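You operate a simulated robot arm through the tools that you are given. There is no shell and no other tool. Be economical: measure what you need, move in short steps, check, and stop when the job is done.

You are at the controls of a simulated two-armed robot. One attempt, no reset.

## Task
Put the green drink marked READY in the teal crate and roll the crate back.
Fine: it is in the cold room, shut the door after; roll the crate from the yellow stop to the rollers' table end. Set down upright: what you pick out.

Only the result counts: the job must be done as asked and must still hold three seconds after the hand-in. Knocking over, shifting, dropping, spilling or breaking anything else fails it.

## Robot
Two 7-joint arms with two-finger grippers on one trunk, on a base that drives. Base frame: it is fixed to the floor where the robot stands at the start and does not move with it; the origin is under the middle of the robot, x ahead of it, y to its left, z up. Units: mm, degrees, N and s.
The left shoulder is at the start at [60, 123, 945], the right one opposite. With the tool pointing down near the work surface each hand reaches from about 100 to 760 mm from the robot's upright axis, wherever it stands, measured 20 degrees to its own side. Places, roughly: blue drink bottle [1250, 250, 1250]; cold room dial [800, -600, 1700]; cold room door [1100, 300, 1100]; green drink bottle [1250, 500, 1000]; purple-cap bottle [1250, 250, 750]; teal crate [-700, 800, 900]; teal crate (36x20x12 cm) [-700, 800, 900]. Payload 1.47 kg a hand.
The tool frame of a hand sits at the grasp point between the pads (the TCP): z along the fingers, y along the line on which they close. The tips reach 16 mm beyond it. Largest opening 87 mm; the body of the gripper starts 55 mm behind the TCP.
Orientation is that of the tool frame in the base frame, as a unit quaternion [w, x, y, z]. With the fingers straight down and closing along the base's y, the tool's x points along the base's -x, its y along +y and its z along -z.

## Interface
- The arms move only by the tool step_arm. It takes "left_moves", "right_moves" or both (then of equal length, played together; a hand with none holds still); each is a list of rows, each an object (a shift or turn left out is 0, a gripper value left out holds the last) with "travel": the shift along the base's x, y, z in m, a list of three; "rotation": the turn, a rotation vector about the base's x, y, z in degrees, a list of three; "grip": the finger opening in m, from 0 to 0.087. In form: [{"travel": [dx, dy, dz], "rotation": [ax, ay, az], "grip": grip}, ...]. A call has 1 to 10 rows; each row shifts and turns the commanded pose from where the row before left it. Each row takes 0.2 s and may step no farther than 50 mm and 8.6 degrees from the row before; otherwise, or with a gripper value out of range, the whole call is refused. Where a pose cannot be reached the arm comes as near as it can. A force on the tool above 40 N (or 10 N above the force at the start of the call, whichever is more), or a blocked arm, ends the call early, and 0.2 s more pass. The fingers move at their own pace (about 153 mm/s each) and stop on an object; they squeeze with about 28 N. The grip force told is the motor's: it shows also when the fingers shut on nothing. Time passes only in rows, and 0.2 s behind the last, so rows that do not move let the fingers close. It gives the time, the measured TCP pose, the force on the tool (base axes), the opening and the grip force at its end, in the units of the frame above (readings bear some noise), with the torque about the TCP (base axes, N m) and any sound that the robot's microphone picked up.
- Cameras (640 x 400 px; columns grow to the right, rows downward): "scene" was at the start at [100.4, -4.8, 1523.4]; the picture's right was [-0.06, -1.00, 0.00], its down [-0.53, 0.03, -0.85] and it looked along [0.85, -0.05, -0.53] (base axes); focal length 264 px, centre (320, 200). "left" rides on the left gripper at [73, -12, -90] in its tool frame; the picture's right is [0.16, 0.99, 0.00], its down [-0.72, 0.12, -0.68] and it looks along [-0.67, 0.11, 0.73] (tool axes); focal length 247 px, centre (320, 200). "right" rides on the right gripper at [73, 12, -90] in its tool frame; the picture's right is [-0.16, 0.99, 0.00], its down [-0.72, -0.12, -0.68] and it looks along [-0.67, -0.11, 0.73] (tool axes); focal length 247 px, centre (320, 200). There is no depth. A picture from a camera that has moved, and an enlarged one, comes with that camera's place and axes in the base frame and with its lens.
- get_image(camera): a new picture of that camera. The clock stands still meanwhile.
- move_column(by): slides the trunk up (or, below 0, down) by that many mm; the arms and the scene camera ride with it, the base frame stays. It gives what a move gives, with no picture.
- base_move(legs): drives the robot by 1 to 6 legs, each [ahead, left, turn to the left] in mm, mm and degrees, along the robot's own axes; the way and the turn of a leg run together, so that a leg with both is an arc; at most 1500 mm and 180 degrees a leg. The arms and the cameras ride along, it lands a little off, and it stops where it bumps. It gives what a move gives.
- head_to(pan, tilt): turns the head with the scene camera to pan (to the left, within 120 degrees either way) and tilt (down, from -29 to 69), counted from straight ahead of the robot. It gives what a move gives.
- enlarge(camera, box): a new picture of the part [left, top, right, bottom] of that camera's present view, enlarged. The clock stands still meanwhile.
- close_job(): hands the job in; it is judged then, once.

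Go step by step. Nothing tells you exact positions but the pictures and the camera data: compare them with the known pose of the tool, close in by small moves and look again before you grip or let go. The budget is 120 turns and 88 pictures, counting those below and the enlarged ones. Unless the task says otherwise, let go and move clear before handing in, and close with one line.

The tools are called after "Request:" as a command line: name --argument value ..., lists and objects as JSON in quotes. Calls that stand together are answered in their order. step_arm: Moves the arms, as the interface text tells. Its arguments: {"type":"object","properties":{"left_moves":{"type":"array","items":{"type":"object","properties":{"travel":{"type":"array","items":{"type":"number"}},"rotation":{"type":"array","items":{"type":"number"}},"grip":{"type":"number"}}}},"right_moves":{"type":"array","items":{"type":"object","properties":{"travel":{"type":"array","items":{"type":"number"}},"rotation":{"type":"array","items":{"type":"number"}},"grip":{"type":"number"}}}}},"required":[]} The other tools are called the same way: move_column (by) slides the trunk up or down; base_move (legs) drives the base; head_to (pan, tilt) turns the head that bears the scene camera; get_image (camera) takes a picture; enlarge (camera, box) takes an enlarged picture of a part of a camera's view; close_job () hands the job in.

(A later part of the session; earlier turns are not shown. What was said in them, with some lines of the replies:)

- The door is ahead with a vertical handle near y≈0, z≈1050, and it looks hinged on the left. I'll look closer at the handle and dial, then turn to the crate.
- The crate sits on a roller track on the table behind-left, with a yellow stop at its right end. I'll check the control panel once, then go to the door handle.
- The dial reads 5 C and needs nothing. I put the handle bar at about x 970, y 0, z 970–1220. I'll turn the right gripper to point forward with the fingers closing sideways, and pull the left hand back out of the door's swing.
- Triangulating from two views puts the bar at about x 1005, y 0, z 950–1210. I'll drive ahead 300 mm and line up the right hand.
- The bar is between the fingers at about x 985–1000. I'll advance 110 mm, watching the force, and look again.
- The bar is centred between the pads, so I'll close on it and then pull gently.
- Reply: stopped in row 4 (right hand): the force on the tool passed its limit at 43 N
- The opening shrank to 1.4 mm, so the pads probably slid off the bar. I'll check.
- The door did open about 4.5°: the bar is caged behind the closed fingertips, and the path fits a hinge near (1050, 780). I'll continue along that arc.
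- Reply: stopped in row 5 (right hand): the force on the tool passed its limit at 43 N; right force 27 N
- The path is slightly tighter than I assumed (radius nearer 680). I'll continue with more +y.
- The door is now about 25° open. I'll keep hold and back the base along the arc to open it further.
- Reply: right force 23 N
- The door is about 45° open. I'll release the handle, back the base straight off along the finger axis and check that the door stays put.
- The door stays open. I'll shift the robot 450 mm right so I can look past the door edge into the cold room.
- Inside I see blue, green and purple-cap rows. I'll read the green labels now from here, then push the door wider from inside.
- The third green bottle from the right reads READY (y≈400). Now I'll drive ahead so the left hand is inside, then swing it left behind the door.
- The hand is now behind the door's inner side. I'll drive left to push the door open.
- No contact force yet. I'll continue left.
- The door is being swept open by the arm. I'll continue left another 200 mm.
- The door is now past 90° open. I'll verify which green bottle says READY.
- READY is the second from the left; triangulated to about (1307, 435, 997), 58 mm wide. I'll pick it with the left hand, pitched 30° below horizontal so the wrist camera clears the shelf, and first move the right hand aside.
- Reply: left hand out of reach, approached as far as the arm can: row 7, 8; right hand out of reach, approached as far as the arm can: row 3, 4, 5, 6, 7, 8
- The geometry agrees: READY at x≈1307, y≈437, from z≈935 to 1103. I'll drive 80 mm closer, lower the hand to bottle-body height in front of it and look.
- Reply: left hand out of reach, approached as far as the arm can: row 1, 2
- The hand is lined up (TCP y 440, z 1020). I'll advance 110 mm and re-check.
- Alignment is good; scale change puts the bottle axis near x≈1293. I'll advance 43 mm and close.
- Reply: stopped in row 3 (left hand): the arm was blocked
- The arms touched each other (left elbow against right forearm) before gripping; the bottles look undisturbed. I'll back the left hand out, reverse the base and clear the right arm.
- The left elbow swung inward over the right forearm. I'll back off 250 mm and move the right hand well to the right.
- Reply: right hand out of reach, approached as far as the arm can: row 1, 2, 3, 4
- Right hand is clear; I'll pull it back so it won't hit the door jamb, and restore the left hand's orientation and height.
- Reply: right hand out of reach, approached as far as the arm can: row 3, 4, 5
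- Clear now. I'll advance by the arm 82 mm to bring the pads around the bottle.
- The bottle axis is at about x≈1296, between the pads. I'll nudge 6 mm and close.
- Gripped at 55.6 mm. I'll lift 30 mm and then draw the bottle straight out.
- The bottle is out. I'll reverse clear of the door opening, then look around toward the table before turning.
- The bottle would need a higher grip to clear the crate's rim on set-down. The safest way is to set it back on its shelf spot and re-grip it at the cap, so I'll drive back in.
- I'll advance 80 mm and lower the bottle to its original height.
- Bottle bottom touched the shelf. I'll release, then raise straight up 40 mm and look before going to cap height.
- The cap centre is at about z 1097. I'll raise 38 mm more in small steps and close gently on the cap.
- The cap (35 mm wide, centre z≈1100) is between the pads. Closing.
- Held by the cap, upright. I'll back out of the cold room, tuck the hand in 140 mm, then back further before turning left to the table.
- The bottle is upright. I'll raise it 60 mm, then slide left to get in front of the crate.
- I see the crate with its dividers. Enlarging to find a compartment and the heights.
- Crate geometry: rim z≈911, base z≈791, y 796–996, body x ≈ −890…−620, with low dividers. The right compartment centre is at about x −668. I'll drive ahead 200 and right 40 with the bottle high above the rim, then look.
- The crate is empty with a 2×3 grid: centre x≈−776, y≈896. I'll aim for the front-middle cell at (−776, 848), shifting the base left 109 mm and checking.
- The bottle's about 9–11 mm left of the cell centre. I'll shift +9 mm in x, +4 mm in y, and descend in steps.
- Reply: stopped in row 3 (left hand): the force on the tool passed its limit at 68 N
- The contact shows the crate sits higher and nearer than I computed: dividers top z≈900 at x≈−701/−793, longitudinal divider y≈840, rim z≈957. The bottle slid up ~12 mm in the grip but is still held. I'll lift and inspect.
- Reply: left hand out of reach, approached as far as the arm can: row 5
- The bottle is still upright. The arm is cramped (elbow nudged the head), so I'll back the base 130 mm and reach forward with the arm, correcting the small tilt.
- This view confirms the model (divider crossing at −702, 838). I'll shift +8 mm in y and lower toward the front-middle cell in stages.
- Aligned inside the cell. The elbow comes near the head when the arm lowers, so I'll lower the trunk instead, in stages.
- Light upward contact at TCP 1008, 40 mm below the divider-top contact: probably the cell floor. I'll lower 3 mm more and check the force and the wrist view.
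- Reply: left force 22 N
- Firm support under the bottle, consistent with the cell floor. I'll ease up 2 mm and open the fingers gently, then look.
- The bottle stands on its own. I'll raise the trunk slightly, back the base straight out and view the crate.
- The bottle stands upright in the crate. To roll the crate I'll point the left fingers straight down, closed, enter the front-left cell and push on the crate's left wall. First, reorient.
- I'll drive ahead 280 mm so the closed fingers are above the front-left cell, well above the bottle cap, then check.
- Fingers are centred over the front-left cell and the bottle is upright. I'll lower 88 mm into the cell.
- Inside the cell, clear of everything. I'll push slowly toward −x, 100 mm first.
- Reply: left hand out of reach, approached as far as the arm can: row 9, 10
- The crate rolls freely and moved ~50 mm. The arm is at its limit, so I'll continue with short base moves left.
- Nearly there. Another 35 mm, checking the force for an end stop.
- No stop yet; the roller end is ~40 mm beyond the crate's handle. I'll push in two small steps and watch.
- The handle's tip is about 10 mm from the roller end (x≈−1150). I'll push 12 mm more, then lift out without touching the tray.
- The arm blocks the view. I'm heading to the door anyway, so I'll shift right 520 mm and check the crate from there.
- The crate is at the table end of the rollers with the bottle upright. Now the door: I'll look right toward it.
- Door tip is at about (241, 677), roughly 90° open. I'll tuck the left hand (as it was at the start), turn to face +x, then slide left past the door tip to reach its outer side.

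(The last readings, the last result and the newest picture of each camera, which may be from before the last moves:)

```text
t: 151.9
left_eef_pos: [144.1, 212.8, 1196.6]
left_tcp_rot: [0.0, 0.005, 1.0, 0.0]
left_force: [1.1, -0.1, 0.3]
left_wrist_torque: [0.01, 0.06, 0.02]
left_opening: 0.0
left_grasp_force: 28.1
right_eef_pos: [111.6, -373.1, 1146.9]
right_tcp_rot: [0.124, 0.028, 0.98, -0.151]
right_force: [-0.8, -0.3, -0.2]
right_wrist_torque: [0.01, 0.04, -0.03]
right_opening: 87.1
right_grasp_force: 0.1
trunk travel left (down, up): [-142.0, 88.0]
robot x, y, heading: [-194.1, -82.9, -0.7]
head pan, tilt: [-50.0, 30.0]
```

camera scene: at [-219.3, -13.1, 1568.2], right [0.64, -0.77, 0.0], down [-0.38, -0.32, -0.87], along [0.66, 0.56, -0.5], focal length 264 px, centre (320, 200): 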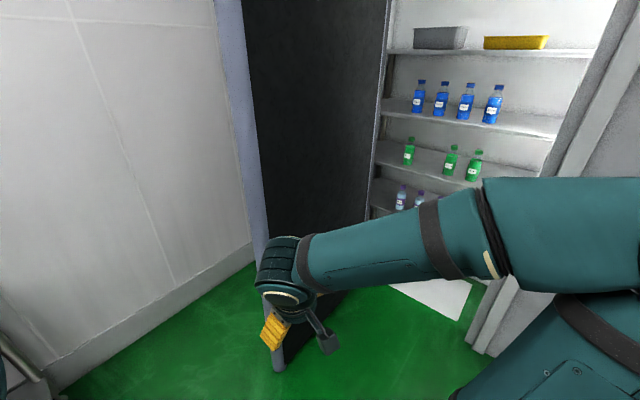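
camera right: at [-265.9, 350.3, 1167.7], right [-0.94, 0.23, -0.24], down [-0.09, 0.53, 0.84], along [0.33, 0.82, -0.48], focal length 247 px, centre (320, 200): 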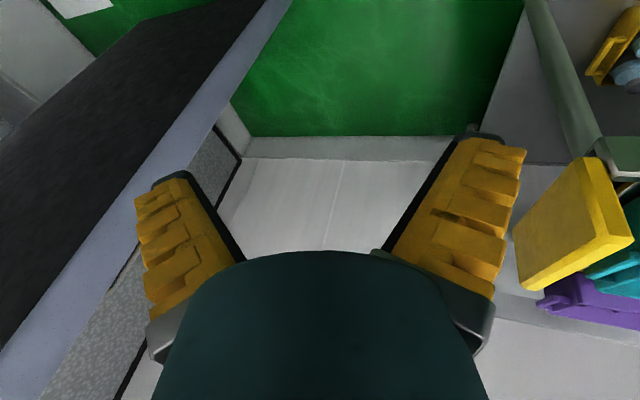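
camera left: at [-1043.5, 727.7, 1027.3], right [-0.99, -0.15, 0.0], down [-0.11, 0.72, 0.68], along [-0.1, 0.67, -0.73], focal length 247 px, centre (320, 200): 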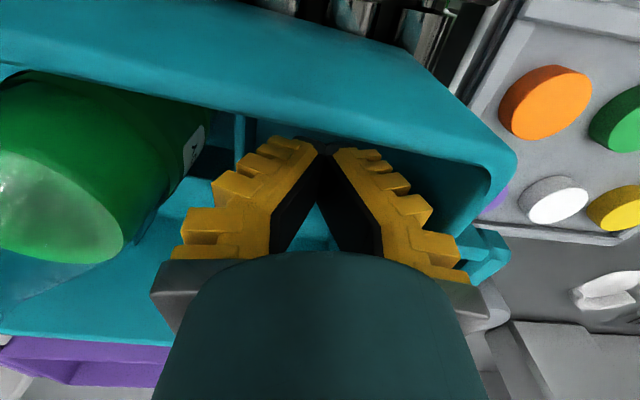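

Heading is ~0 with the left hand at x 144, short of the door tip. I'll slide left 740 mm, then look at the door.

Request:
base_move --legs '[[-10, 740, 0.7]]'

Request:
head_to --pan 15 --tilt 40

Request:
get_image --camera "scene"

```text
t: 158.8
left_eef_pos: [128.0, 952.7, 1196.8]
left_tcp_rot: [0.0, -0.004, 1.0, -0.001]
left_force: [0.3, -0.8, 0.7]
left_wrist_torque: [0.03, 0.01, -0.01]
left_opening: 0.0
left_grasp_force: 27.6
right_eef_pos: [105.9, 365.6, 1147.0]
right_tcp_rot: [0.127, 0.018, 0.981, -0.149]
right_force: [0.2, -0.3, 0.0]
right_wrist_torque: [0.05, 0.01, 0.0]
right_opening: 87.2
right_grasp_force: 0.0
trunk travel left (down, up): [-142.0, 88.0]
robot x, y, heading: [-197.6, 655.2, 0.7]
head pan, tilt: [-50.0, 30.0]
```

```text
t: 160.2
left_eef_pos: [127.3, 953.0, 1196.1]
left_tcp_rot: [-0.001, -0.003, 1.0, -0.003]
left_force: [0.5, -0.5, 0.6]
left_wrist_torque: [0.02, 0.01, -0.04]
left_opening: 0.0
left_grasp_force: 27.8
right_eef_pos: [106.8, 366.1, 1147.8]
right_tcp_rot: [0.126, 0.019, 0.981, -0.149]
right_force: [0.5, 0.5, -0.7]
right_wrist_torque: [0.03, 0.0, 0.01]
right_opening: 87.0
right_grasp_force: 0.0
trunk travel left (down, up): [-142.0, 88.0]
robot x, y, heading: [-199.7, 651.4, 0.6]
head pan, tilt: [15.0, 40.0]
```

```text
9 pictures are left
camera scene: at [-103.4, 665.6, 1556.1], right [0.15, -0.99, 0.0], down [-0.61, -0.09, -0.79], along [0.78, 0.12, -0.61], focal length 264 px, centre (320, 200)
```

scene: 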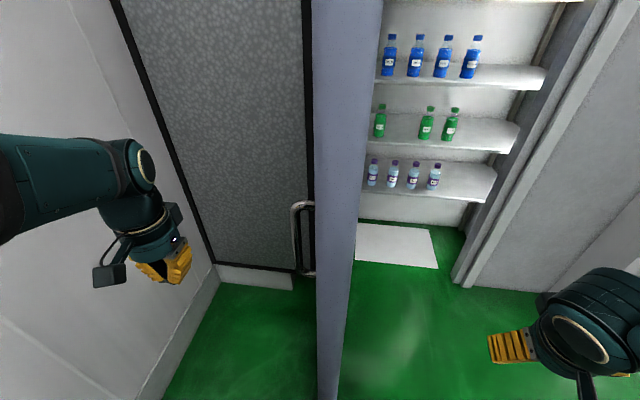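

The door is seen edge-on, handle on its left (outer) side. I'll extend the left hand forward along the outer side past the handle.

Request:
step_arm --left_moves '[{"travel": [0.036, 0, -0.012]}, {"travel": [0.036, 0, -0.012]}, {"travel": [0.036, 0, -0.012]}, {"travel": [0.036, 0, -0.012]}, {"travel": [0.036, 0, -0.012]}, {"travel": [0.036, 0, -0.012]}, {"travel": [0.036, 0, -0.012]}, {"travel": [0.036, 0, -0.012]}, {}]'

Request:
base_move --legs '[[0, -250, 0]]'

Request:
get_image --camera "scene"

```text
t: 162.2
left_eef_pos: [417.3, 953.3, 1102.4]
left_tcp_rot: [0.001, -0.004, 1.0, 0.0]
left_force: [-0.5, -0.1, 0.1]
left_wrist_torque: [-0.01, -0.01, 0.03]
left_opening: 0.2
left_grasp_force: 27.8
right_eef_pos: [105.6, 365.8, 1149.2]
right_tcp_rot: [0.127, 0.018, 0.981, -0.149]
right_force: [0.0, -0.1, 0.6]
right_wrist_torque: [-0.02, -0.01, -0.01]
right_opening: 86.8
right_grasp_force: 0.1
trunk travel left (down, up): [-142.0, 88.0]
robot x, y, heading: [-200.7, 650.8, 0.6]
head pan, tilt: [15.0, 40.0]
```

```text
t: 164.9
left_eef_pos: [420.8, 704.8, 1101.4]
left_tcp_rot: [0.001, -0.003, 1.0, 0.0]
left_force: [-0.3, 0.0, -0.5]
left_wrist_torque: [0.02, 0.02, -0.02]
left_opening: 0.1
left_grasp_force: 28.2
right_eef_pos: [108.5, 116.9, 1147.5]
right_tcp_rot: [0.126, 0.019, 0.981, -0.149]
right_force: [0.4, 0.2, -0.3]
right_wrist_torque: [0.02, -0.01, 0.0]
right_opening: 86.8
right_grasp_force: 0.0
trunk travel left (down, up): [-142.0, 88.0]
robot x, y, heading: [-197.5, 405.6, 0.6]
head pan, tilt: [15.0, 40.0]
```

```text
8 pictures are left
camera scene: at [-104.8, 425.5, 1552.8], right [0.27, -0.96, 0.0], down [-0.62, -0.17, -0.77], along [0.74, 0.2, -0.64], focal length 264 px, centre (320, 200)
```

scene: 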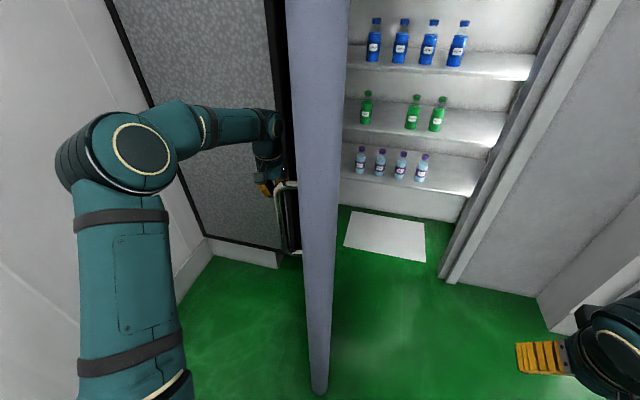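

The hand is in contact with the outer face. I'll follow the closing arc with base legs.

Request:
base_move --legs '[[18, -178, 0], [93, -202, 0]]'

Request:
get_image --camera "scene"

```text
t: 169.1
left_eef_pos: [534.6, 324.4, 1101.0]
left_tcp_rot: [0.0, -0.004, 1.0, 0.0]
left_force: [-0.2, 0.4, 0.6]
left_wrist_torque: [0.01, 0.01, -0.01]
left_opening: 0.0
left_grasp_force: 27.9
right_eef_pos: [222.6, -260.9, 1148.0]
right_tcp_rot: [0.125, 0.019, 0.981, -0.149]
right_force: [0.8, -0.7, 0.6]
right_wrist_torque: [0.03, -0.01, 0.01]
right_opening: 86.9
right_grasp_force: 0.1
trunk travel left (down, up): [-142.0, 88.0]
robot x, y, heading: [-83.1, 25.1, 0.3]
head pan, tilt: [15.0, 40.0]
```

```text
7 pictures are left
camera scene: at [9.4, 46.6, 1552.8], right [0.27, -0.96, 0.0], down [-0.62, -0.17, -0.77], along [0.74, 0.2, -0.64], focal length 264 px, centre (320, 200)
```

scene: 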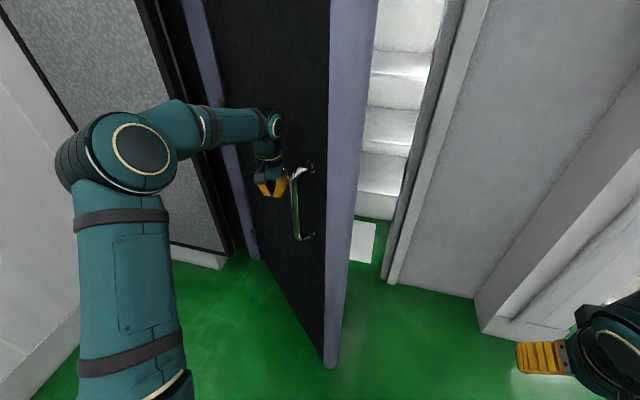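

Working well: the door is about half closed. Continuing along the arc.

Request:
base_move --legs '[[157, -159, 0], [150, -75, 0]]'

Request:
get_image --camera "scene"

```text
t: 171.9
left_eef_pos: [760.0, 137.8, 1098.6]
left_tcp_rot: [-0.007, -0.006, 1.0, 0.002]
left_force: [0.6, 0.5, -0.4]
left_wrist_torque: [0.03, 0.06, -0.01]
left_opening: 0.0
left_grasp_force: 28.1
right_eef_pos: [455.3, -452.8, 1145.1]
right_tcp_rot: [0.125, 0.017, 0.981, -0.148]
right_force: [0.6, -0.5, -0.5]
right_wrist_torque: [0.0, 0.06, -0.02]
right_opening: 87.1
right_grasp_force: 0.0
trunk travel left (down, up): [-142.0, 88.0]
robot x, y, heading: [143.4, -169.8, 0.6]
head pan, tilt: [15.0, 40.0]
stopped in leg 2: the force on the tool passed its limit at 110 N (the readings are from after the stop); the commanded pose is now the measured one
```

```text
6 pictures are left
camera scene: at [242.3, -146.1, 1552.4], right [0.27, -0.96, 0.0], down [-0.62, -0.17, -0.76], along [0.73, 0.21, -0.65], focal length 264 px, centre (320, 200)
```

scene: 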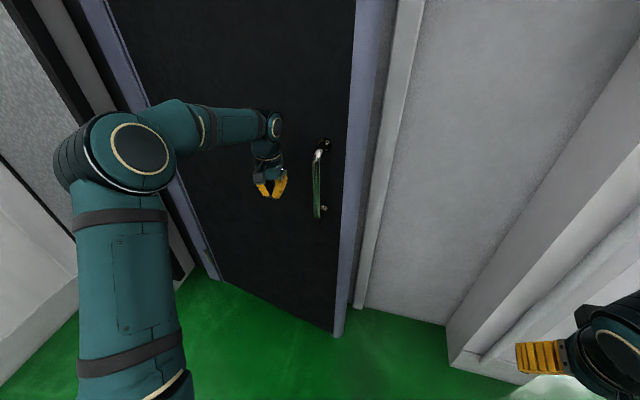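

The door is ~20° from closed; the base push was too forceful. I'll push slowly with the arm, mostly forward.

Request:
step_arm --left_moves '[{"travel": [0.01, -0.002, 0]}, {"travel": [0.012, -0.003, 0]}, {"travel": [0.012, -0.003, 0]}, {"travel": [0.012, -0.003, 0]}, {"travel": [0.012, -0.003, 0]}, {"travel": [0.012, -0.002, 0]}, {"travel": [0.012, -0.002, 0]}, {"travel": [0.012, -0.002, 0]}]'

```text
t: 173.7
left_eef_pos: [851.2, 118.8, 1101.7]
left_tcp_rot: [-0.006, -0.006, 1.0, 0.002]
left_force: [1.1, 0.1, -0.4]
left_wrist_torque: [-0.01, -0.01, -0.01]
left_opening: 0.0
left_grasp_force: 27.5
right_eef_pos: [451.5, -451.8, 1147.0]
right_tcp_rot: [0.126, 0.017, 0.981, -0.148]
right_force: [0.3, -0.7, 0.6]
right_wrist_torque: [0.0, 0.0, 0.01]
right_opening: 86.7
right_grasp_force: 0.2
trunk travel left (down, up): [-142.0, 88.0]
robot x, y, heading: [142.4, -168.8, 0.8]
head pan, tilt: [15.0, 40.0]
```

No resistance. I'll move the base ahead 110 mm in small legs, then finish with the arm.

Request:
base_move --legs '[[40, -5, 0], [40, -5, 0], [30, 0, 0]]'

Request:
step_arm --left_moves '[{"travel": [0.01, 0, 0]}, {"travel": [0.01, 0, 0]}, {"travel": [0.01, 0, 0]}, {"travel": [0.01, 0, 0]}, {"travel": [0.01, 0, 0]}, {"travel": [0.01, 0, 0]}, {"travel": [0.01, 0, 0]}, {"travel": [0.01, 0, 0]}]'

Request:
get_image --camera "scene"

```text
t: 174.5
left_eef_pos: [867.3, 118.4, 1100.4]
left_tcp_rot: [-0.011, -0.006, 1.0, 0.002]
left_force: [0.3, -0.6, 0.2]
left_wrist_torque: [0.01, 0.05, 0.01]
left_opening: 0.0
left_grasp_force: 28.0
right_eef_pos: [471.6, -453.3, 1146.7]
right_tcp_rot: [0.125, 0.017, 0.981, -0.148]
right_force: [0.6, 0.4, 0.4]
right_wrist_torque: [0.02, 0.06, -0.01]
right_opening: 87.2
right_grasp_force: 0.0
trunk travel left (down, up): [-142.0, 88.0]
robot x, y, heading: [164.5, -167.9, 0.8]
head pan, tilt: [15.0, 40.0]
stopped in leg 1: the force on the tool passed its limit at 80 N (the readings are from after the stop); the commanded pose is now the measured one
```

```text
t: 176.3
left_eef_pos: [895.1, 119.1, 1102.4]
left_tcp_rot: [-0.009, -0.005, 1.0, 0.002]
left_force: [0.2, -0.6, 0.0]
left_wrist_torque: [0.02, 0.0, -0.01]
left_opening: 0.0
left_grasp_force: 28.2
left hand out of reach, approached as far as the arm can: row 4, 5, 6, 7, 8
right_eef_pos: [468.8, -453.1, 1148.6]
right_tcp_rot: [0.126, 0.015, 0.981, -0.148]
right_force: [-0.1, 0.3, -0.5]
right_wrist_torque: [-0.01, 0.02, 0.01]
right_opening: 87.1
right_grasp_force: 0.0
trunk travel left (down, up): [-142.0, 88.0]
robot x, y, heading: [162.7, -166.1, 0.8]
head pan, tilt: [15.0, 40.0]
```

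```text
5 pictures are left
camera scene: at [254.5, -146.0, 1552.8], right [0.27, -0.96, 0.0], down [-0.62, -0.17, -0.77], along [0.74, 0.21, -0.64], focal length 264 px, centre (320, 200)
```

scene: 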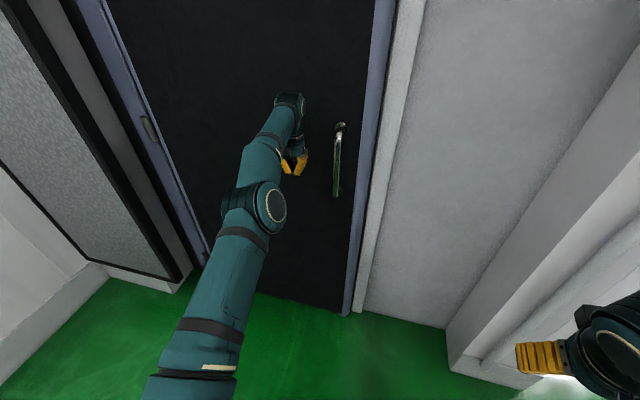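

Nearly shut, arm fully extended. I'll retract the hand 220 mm, bring the base forward 200, and push again slowly with the arm.

Request:
step_arm --left_moves '[{"travel": [-0.03, 0, 0]}, {"travel": [-0.03, 0, 0]}, {"travel": [-0.03, 0, 0]}, {"travel": [-0.03, 0, 0]}, {"travel": [-0.03, 0, 0]}, {"travel": [-0.03, 0, 0]}, {"travel": [-0.03, 0, 0]}, {"travel": [-0.03, 0, 0]}]'

Request:
base_move --legs '[[200, 0, 0]]'

Request:
step_arm --left_moves '[{"travel": [0.012, -0.002, 0]}, {"travel": [0.012, -0.002, 0]}, {"travel": [0.012, -0.002, 0]}, {"travel": [0.012, -0.002, 0]}, {"travel": [0.012, 0, 0]}, {"travel": [0.012, 0, 0]}, {"travel": [0.012, 0, 0]}, {"travel": [0.012, 0, 0]}, {"travel": [0.012, 0, 0]}, {"travel": [0.012, 0, 0]}]'

```text
t: 178.1
left_eef_pos: [653.9, 117.3, 1102.7]
left_tcp_rot: [-0.009, -0.005, 1.0, 0.002]
left_force: [-0.4, -0.8, 0.8]
left_wrist_torque: [0.02, -0.05, 0.01]
left_opening: 0.0
left_grasp_force: 27.6
right_eef_pos: [468.1, -453.7, 1148.4]
right_tcp_rot: [0.127, 0.017, 0.981, -0.148]
right_force: [-0.1, 1.2, -0.4]
right_wrist_torque: [-0.02, 0.0, 0.02]
right_opening: 87.3
right_grasp_force: 0.1
trunk travel left (down, up): [-142.0, 88.0]
robot x, y, heading: [162.2, -173.5, 0.8]
head pan, tilt: [15.0, 40.0]
```

```text
t: 179.7
left_eef_pos: [855.2, 120.4, 1100.6]
left_tcp_rot: [-0.01, -0.006, 1.0, 0.002]
left_force: [0.2, -0.7, -1.0]
left_wrist_torque: [-0.02, 0.0, -0.03]
left_opening: 0.0
left_grasp_force: 27.7
right_eef_pos: [669.2, -450.1, 1146.8]
right_tcp_rot: [0.126, 0.015, 0.981, -0.148]
right_force: [0.4, -0.9, 0.3]
right_wrist_torque: [0.0, 0.01, 0.0]
right_opening: 87.0
right_grasp_force: 0.0
trunk travel left (down, up): [-142.0, 88.0]
robot x, y, heading: [363.1, -165.9, 0.6]
head pan, tilt: [15.0, 40.0]
```

```text
t: 181.8
left_eef_pos: [952.9, 112.6, 1103.9]
left_tcp_rot: [-0.015, -0.006, 1.0, 0.001]
left_force: [-30.5, -2.7, 8.3]
left_wrist_torque: [0.26, -3.54, -0.03]
left_opening: 0.0
left_grasp_force: 27.9
right_eef_pos: [663.4, -450.4, 1148.4]
right_tcp_rot: [0.129, 0.015, 0.981, -0.147]
right_force: [0.6, 0.5, -1.6]
right_wrist_torque: [0.02, -0.02, 0.01]
right_opening: 86.9
right_grasp_force: 0.1
trunk travel left (down, up): [-142.0, 88.0]
robot x, y, heading: [357.4, -167.2, 0.9]
head pan, tilt: [15.0, 40.0]
stopped in row 10 (left hand): the force on the tool passed its limit at 57 N (the readings are from after the stop); the commanded pose is now the measured one
```

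Firm resistance with the hand at x 953, so the door is probably shut. I'll check the picture.

Request:
get_image --camera "scene"

```text
4 pictures are left
camera scene: at [446.1, -144.4, 1553.4], right [0.27, -0.96, 0.0], down [-0.61, -0.18, -0.77], along [0.74, 0.21, -0.64], focal length 264 px, centre (320, 200)
```

scene: 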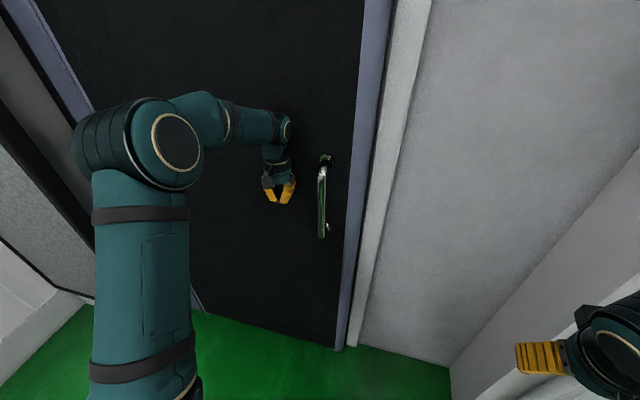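

The handle is back at its original position (x≈1005, y≈0), so the door is shut. I'll retract, move clear and check the DOOR lamp and the door.

Request:
step_arm --left_moves '[{"travel": [-0.02, 0, 0]}, {"travel": [-0.03, 0, 0]}, {"travel": [-0.03, 0, 0]}, {"travel": [-0.03, 0, 0]}, {"travel": [-0.03, 0, 0]}]'

Request:
base_move --legs '[[-360, 0, 0]]'

Request:
head_to --pan -20 --tilt 15

Request:
get_image --camera "scene"

```text
t: 183.0
left_eef_pos: [819.1, 114.3, 1100.4]
left_tcp_rot: [-0.017, -0.006, 1.0, 0.001]
left_force: [-0.8, -0.4, 0.0]
left_wrist_torque: [0.0, 0.01, 0.01]
left_opening: 0.3
left_grasp_force: 27.8
right_eef_pos: [668.2, -450.3, 1148.5]
right_tcp_rot: [0.127, 0.015, 0.981, -0.148]
right_force: [-0.3, 0.4, -0.2]
right_wrist_torque: [0.03, -0.04, -0.01]
right_opening: 87.2
right_grasp_force: 0.0
trunk travel left (down, up): [-142.0, 88.0]
robot x, y, heading: [361.2, -166.8, 1.1]
head pan, tilt: [15.0, 40.0]
```

```text
t: 185.3
left_eef_pos: [463.6, 107.8, 1099.5]
left_tcp_rot: [-0.017, -0.005, 1.0, 0.001]
left_force: [0.3, 0.2, 0.2]
left_wrist_torque: [-0.02, 0.01, -0.01]
left_opening: 0.0
left_grasp_force: 27.8
right_eef_pos: [310.0, -456.9, 1148.5]
right_tcp_rot: [0.127, 0.015, 0.981, -0.148]
right_force: [0.1, 0.1, 0.6]
right_wrist_torque: [0.02, -0.03, 0.0]
right_opening: 87.0
right_grasp_force: 0.1
trunk travel left (down, up): [-142.0, 88.0]
robot x, y, heading: [1.4, -171.7, 0.8]
head pan, tilt: [15.0, 40.0]
```

```text
t: 186.3
left_eef_pos: [464.0, 109.0, 1100.1]
left_tcp_rot: [-0.018, -0.006, 1.0, 0.002]
left_force: [-0.4, 0.4, -0.1]
left_wrist_torque: [-0.04, 0.01, -0.01]
left_opening: 0.0
left_grasp_force: 27.3
right_eef_pos: [312.0, -455.6, 1147.0]
right_tcp_rot: [0.126, 0.016, 0.981, -0.148]
right_force: [0.6, -0.4, 0.1]
right_wrist_torque: [0.02, 0.0, -0.04]
right_opening: 87.1
right_grasp_force: 0.1
trunk travel left (down, up): [-142.0, 88.0]
robot x, y, heading: [3.1, -173.0, 0.7]
head pan, tilt: [-20.0, 15.0]
```

```text
3 pictures are left
camera scene: at [103.0, -202.5, 1592.3], right [-0.33, -0.94, 0.0], down [-0.25, 0.08, -0.97], along [0.91, -0.32, -0.26], focal length 264 px, centre (320, 200)
```

scene: 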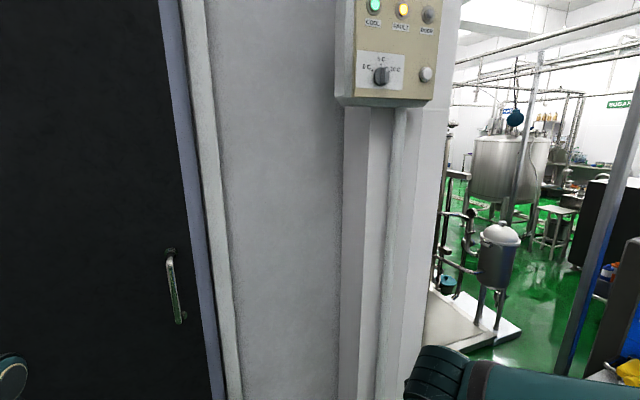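

The door is shut and the DOOR lamp is off, but COOL and FAULT are lit. I'll look at the display once.

Request:
head_to --pan -28 --tilt 0

Request:
enlarge --camera "scene" --box '[250, 60, 450, 200]'

```text
t: 187.1
left_eef_pos: [464.5, 109.0, 1099.9]
left_tcp_rot: [-0.017, -0.006, 1.0, 0.002]
left_force: [-0.9, 0.4, -0.2]
left_wrist_torque: [-0.01, 0.03, -0.01]
left_opening: 0.2
left_grasp_force: 28.1
right_eef_pos: [310.8, -455.2, 1148.7]
right_tcp_rot: [0.126, 0.016, 0.981, -0.148]
right_force: [0.4, -0.4, 0.4]
right_wrist_torque: [0.01, 0.01, 0.03]
right_opening: 87.2
right_grasp_force: 0.1
trunk travel left (down, up): [-142.0, 88.0]
robot x, y, heading: [1.7, -170.5, 1.0]
head pan, tilt: [-28.0, 0.0]
```

```text
2.86 times, centred on (350, 130) of scene
camera zoom: at [94.9, -212.9, 1616.5], right [-0.46, -0.89, 0.0], down [0.0, 0.0, -1.0], along [0.89, -0.46, 0.0], focal length 756 px, centre (234, 400)
```

zoom: 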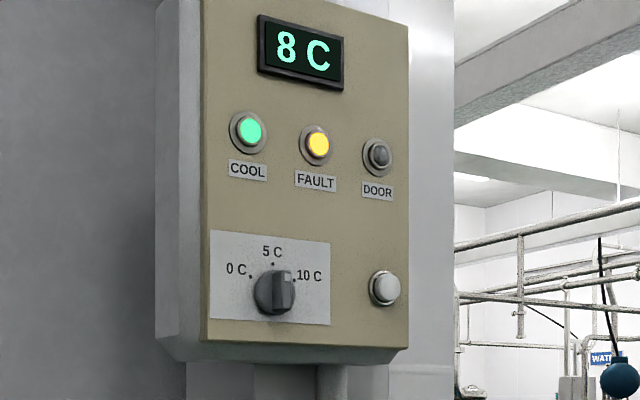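

The room warmed to 8 C while the door was open, and the cooling is running with the dial untouched. I'll wait a little with the robot still and check that it recovers.

Request:
step_arm --left_moves '[{}, {}, {}, {}, {}, {}, {}, {}, {}, {}]'

Request:
step_arm --left_moves '[{}, {}, {}, {}, {}, {}, {}, {}, {}, {}]'

Request:
step_arm --left_moves '[{}, {}, {}, {}, {}, {}, {}, {}, {}, {}]'

Request:
step_arm --left_moves '[{}, {}, {}, {}, {}, {}, {}, {}, {}, {}]'

Request:
step_arm --left_moves '[{}, {}, {}, {}, {}, {}, {}, {}, {}, {}]'

Request:
enlarge --camera "scene" --box '[250, 60, 450, 200]'

```text
t: 189.3
left_eef_pos: [464.8, 107.8, 1098.0]
left_tcp_rot: [-0.017, -0.006, 1.0, 0.002]
left_force: [-0.1, 0.0, -0.2]
left_wrist_torque: [0.0, -0.03, -0.01]
left_opening: 0.1
left_grasp_force: 27.8
right_eef_pos: [311.1, -456.3, 1147.7]
right_tcp_rot: [0.126, 0.015, 0.981, -0.147]
right_force: [-0.1, 0.1, -0.6]
right_wrist_torque: [0.01, -0.02, 0.0]
right_opening: 86.9
right_grasp_force: 0.0
trunk travel left (down, up): [-142.0, 88.0]
robot x, y, heading: [1.1, -174.0, 1.0]
head pan, tilt: [-28.0, 0.0]
```

```text
t: 191.5
left_eef_pos: [464.5, 108.6, 1100.1]
left_tcp_rot: [-0.018, -0.006, 1.0, 0.002]
left_force: [0.1, -0.7, 0.6]
left_wrist_torque: [-0.01, -0.02, -0.02]
left_opening: 0.0
left_grasp_force: 27.9
right_eef_pos: [311.4, -455.0, 1148.6]
right_tcp_rot: [0.125, 0.015, 0.981, -0.149]
right_force: [0.4, 0.2, 0.4]
right_wrist_torque: [0.0, 0.01, 0.03]
right_opening: 87.0
right_grasp_force: 0.0
trunk travel left (down, up): [-142.0, 88.0]
robot x, y, heading: [2.1, -168.5, 0.8]
head pan, tilt: [-28.0, 0.0]
```

```text
t: 193.7
left_eef_pos: [464.2, 107.9, 1098.5]
left_tcp_rot: [-0.017, -0.006, 1.0, 0.002]
left_force: [0.9, -0.2, 0.4]
left_wrist_torque: [-0.02, -0.05, -0.02]
left_opening: 0.3
left_grasp_force: 28.5
right_eef_pos: [312.2, -455.7, 1148.6]
right_tcp_rot: [0.126, 0.016, 0.981, -0.148]
right_force: [0.5, -0.1, -0.2]
right_wrist_torque: [-0.06, 0.04, -0.02]
right_opening: 87.1
right_grasp_force: 0.1
trunk travel left (down, up): [-142.0, 88.0]
robot x, y, heading: [4.3, -174.5, 0.8]
head pan, tilt: [-28.0, 0.0]
```

```text
t: 195.9
left_eef_pos: [464.5, 108.2, 1098.2]
left_tcp_rot: [-0.017, -0.006, 1.0, 0.001]
left_force: [-1.2, -0.2, -0.5]
left_wrist_torque: [0.02, 0.0, 0.0]
left_opening: 0.0
left_grasp_force: 28.0
right_eef_pos: [311.3, -455.7, 1148.7]
right_tcp_rot: [0.126, 0.016, 0.981, -0.148]
right_force: [-0.5, -0.1, -0.6]
right_wrist_torque: [-0.04, -0.04, 0.0]
right_opening: 87.0
right_grasp_force: 0.0
trunk travel left (down, up): [-142.0, 88.0]
robot x, y, heading: [3.0, -171.7, 1.0]
head pan, tilt: [-28.0, 0.0]
```

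```text
t: 198.1
left_eef_pos: [465.3, 107.8, 1097.8]
left_tcp_rot: [-0.019, -0.006, 1.0, 0.001]
left_force: [0.5, -0.2, 0.2]
left_wrist_torque: [0.01, 0.01, -0.01]
left_opening: 0.2
left_grasp_force: 28.2
right_eef_pos: [311.1, -456.8, 1147.5]
right_tcp_rot: [0.126, 0.016, 0.981, -0.148]
right_force: [0.0, 0.4, -0.3]
right_wrist_torque: [-0.02, 0.05, -0.01]
right_opening: 87.0
right_grasp_force: 0.0
trunk travel left (down, up): [-142.0, 88.0]
robot x, y, heading: [2.0, -171.2, 0.9]
head pan, tilt: [-28.0, 0.0]
```

```text
2.86 times, centred on (350, 130) of scene
camera zoom: at [94.9, -212.9, 1616.5], right [-0.46, -0.89, 0.0], down [0.0, 0.0, -1.0], along [0.89, -0.46, 0.0], focal length 756 px, centre (234, 400)
```

zoom: 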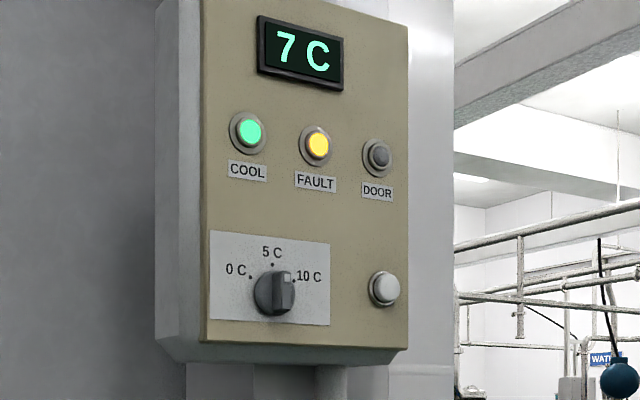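

The room is cooling down (7 C) with the door shut. A last look at the crate before handing in.

Request:
head_to --pan 115 --tilt 25

Request:
get_image --camera "scene"

```text
t: 200.3
left_eef_pos: [464.1, 108.2, 1100.1]
left_tcp_rot: [-0.019, -0.006, 1.0, 0.001]
left_force: [-0.2, -0.1, 0.7]
left_wrist_torque: [-0.04, -0.01, -0.03]
left_opening: 0.1
left_grasp_force: 27.7
right_eef_pos: [311.0, -455.7, 1148.7]
right_tcp_rot: [0.126, 0.016, 0.981, -0.148]
right_force: [0.3, 0.5, -0.8]
right_wrist_torque: [0.02, -0.02, -0.04]
right_opening: 87.0
right_grasp_force: 0.1
trunk travel left (down, up): [-142.0, 88.0]
robot x, y, heading: [2.8, -175.1, 0.8]
head pan, tilt: [115.0, 25.0]
```

```text
0 pictures are left
camera scene: at [-25.4, -89.0, 1576.2], right [0.9, 0.44, 0.0], down [0.18, -0.38, -0.91], along [-0.4, 0.82, -0.42], focal length 264 px, centre (320, 200)
```

scene: 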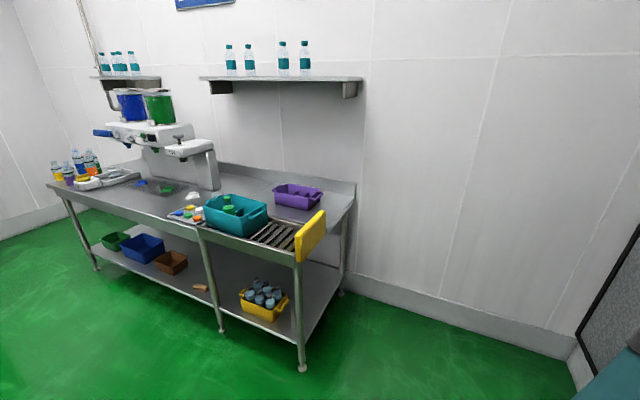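

The crate is at the table end of the rollers with the READY bottle upright in it. The door is shut and both hands are clear, so I'm handing in.

Request:
close_job

```text
The job is handed in.
```

The green READY drink stands upright in the teal crate, the crate is rolled to the table end of the rollers, and the cold room door is shut; I have handed the job in. The cold room's FAULT lamp was still on at my last look, with the room at 7 C and cooling from 8 C after the open door.
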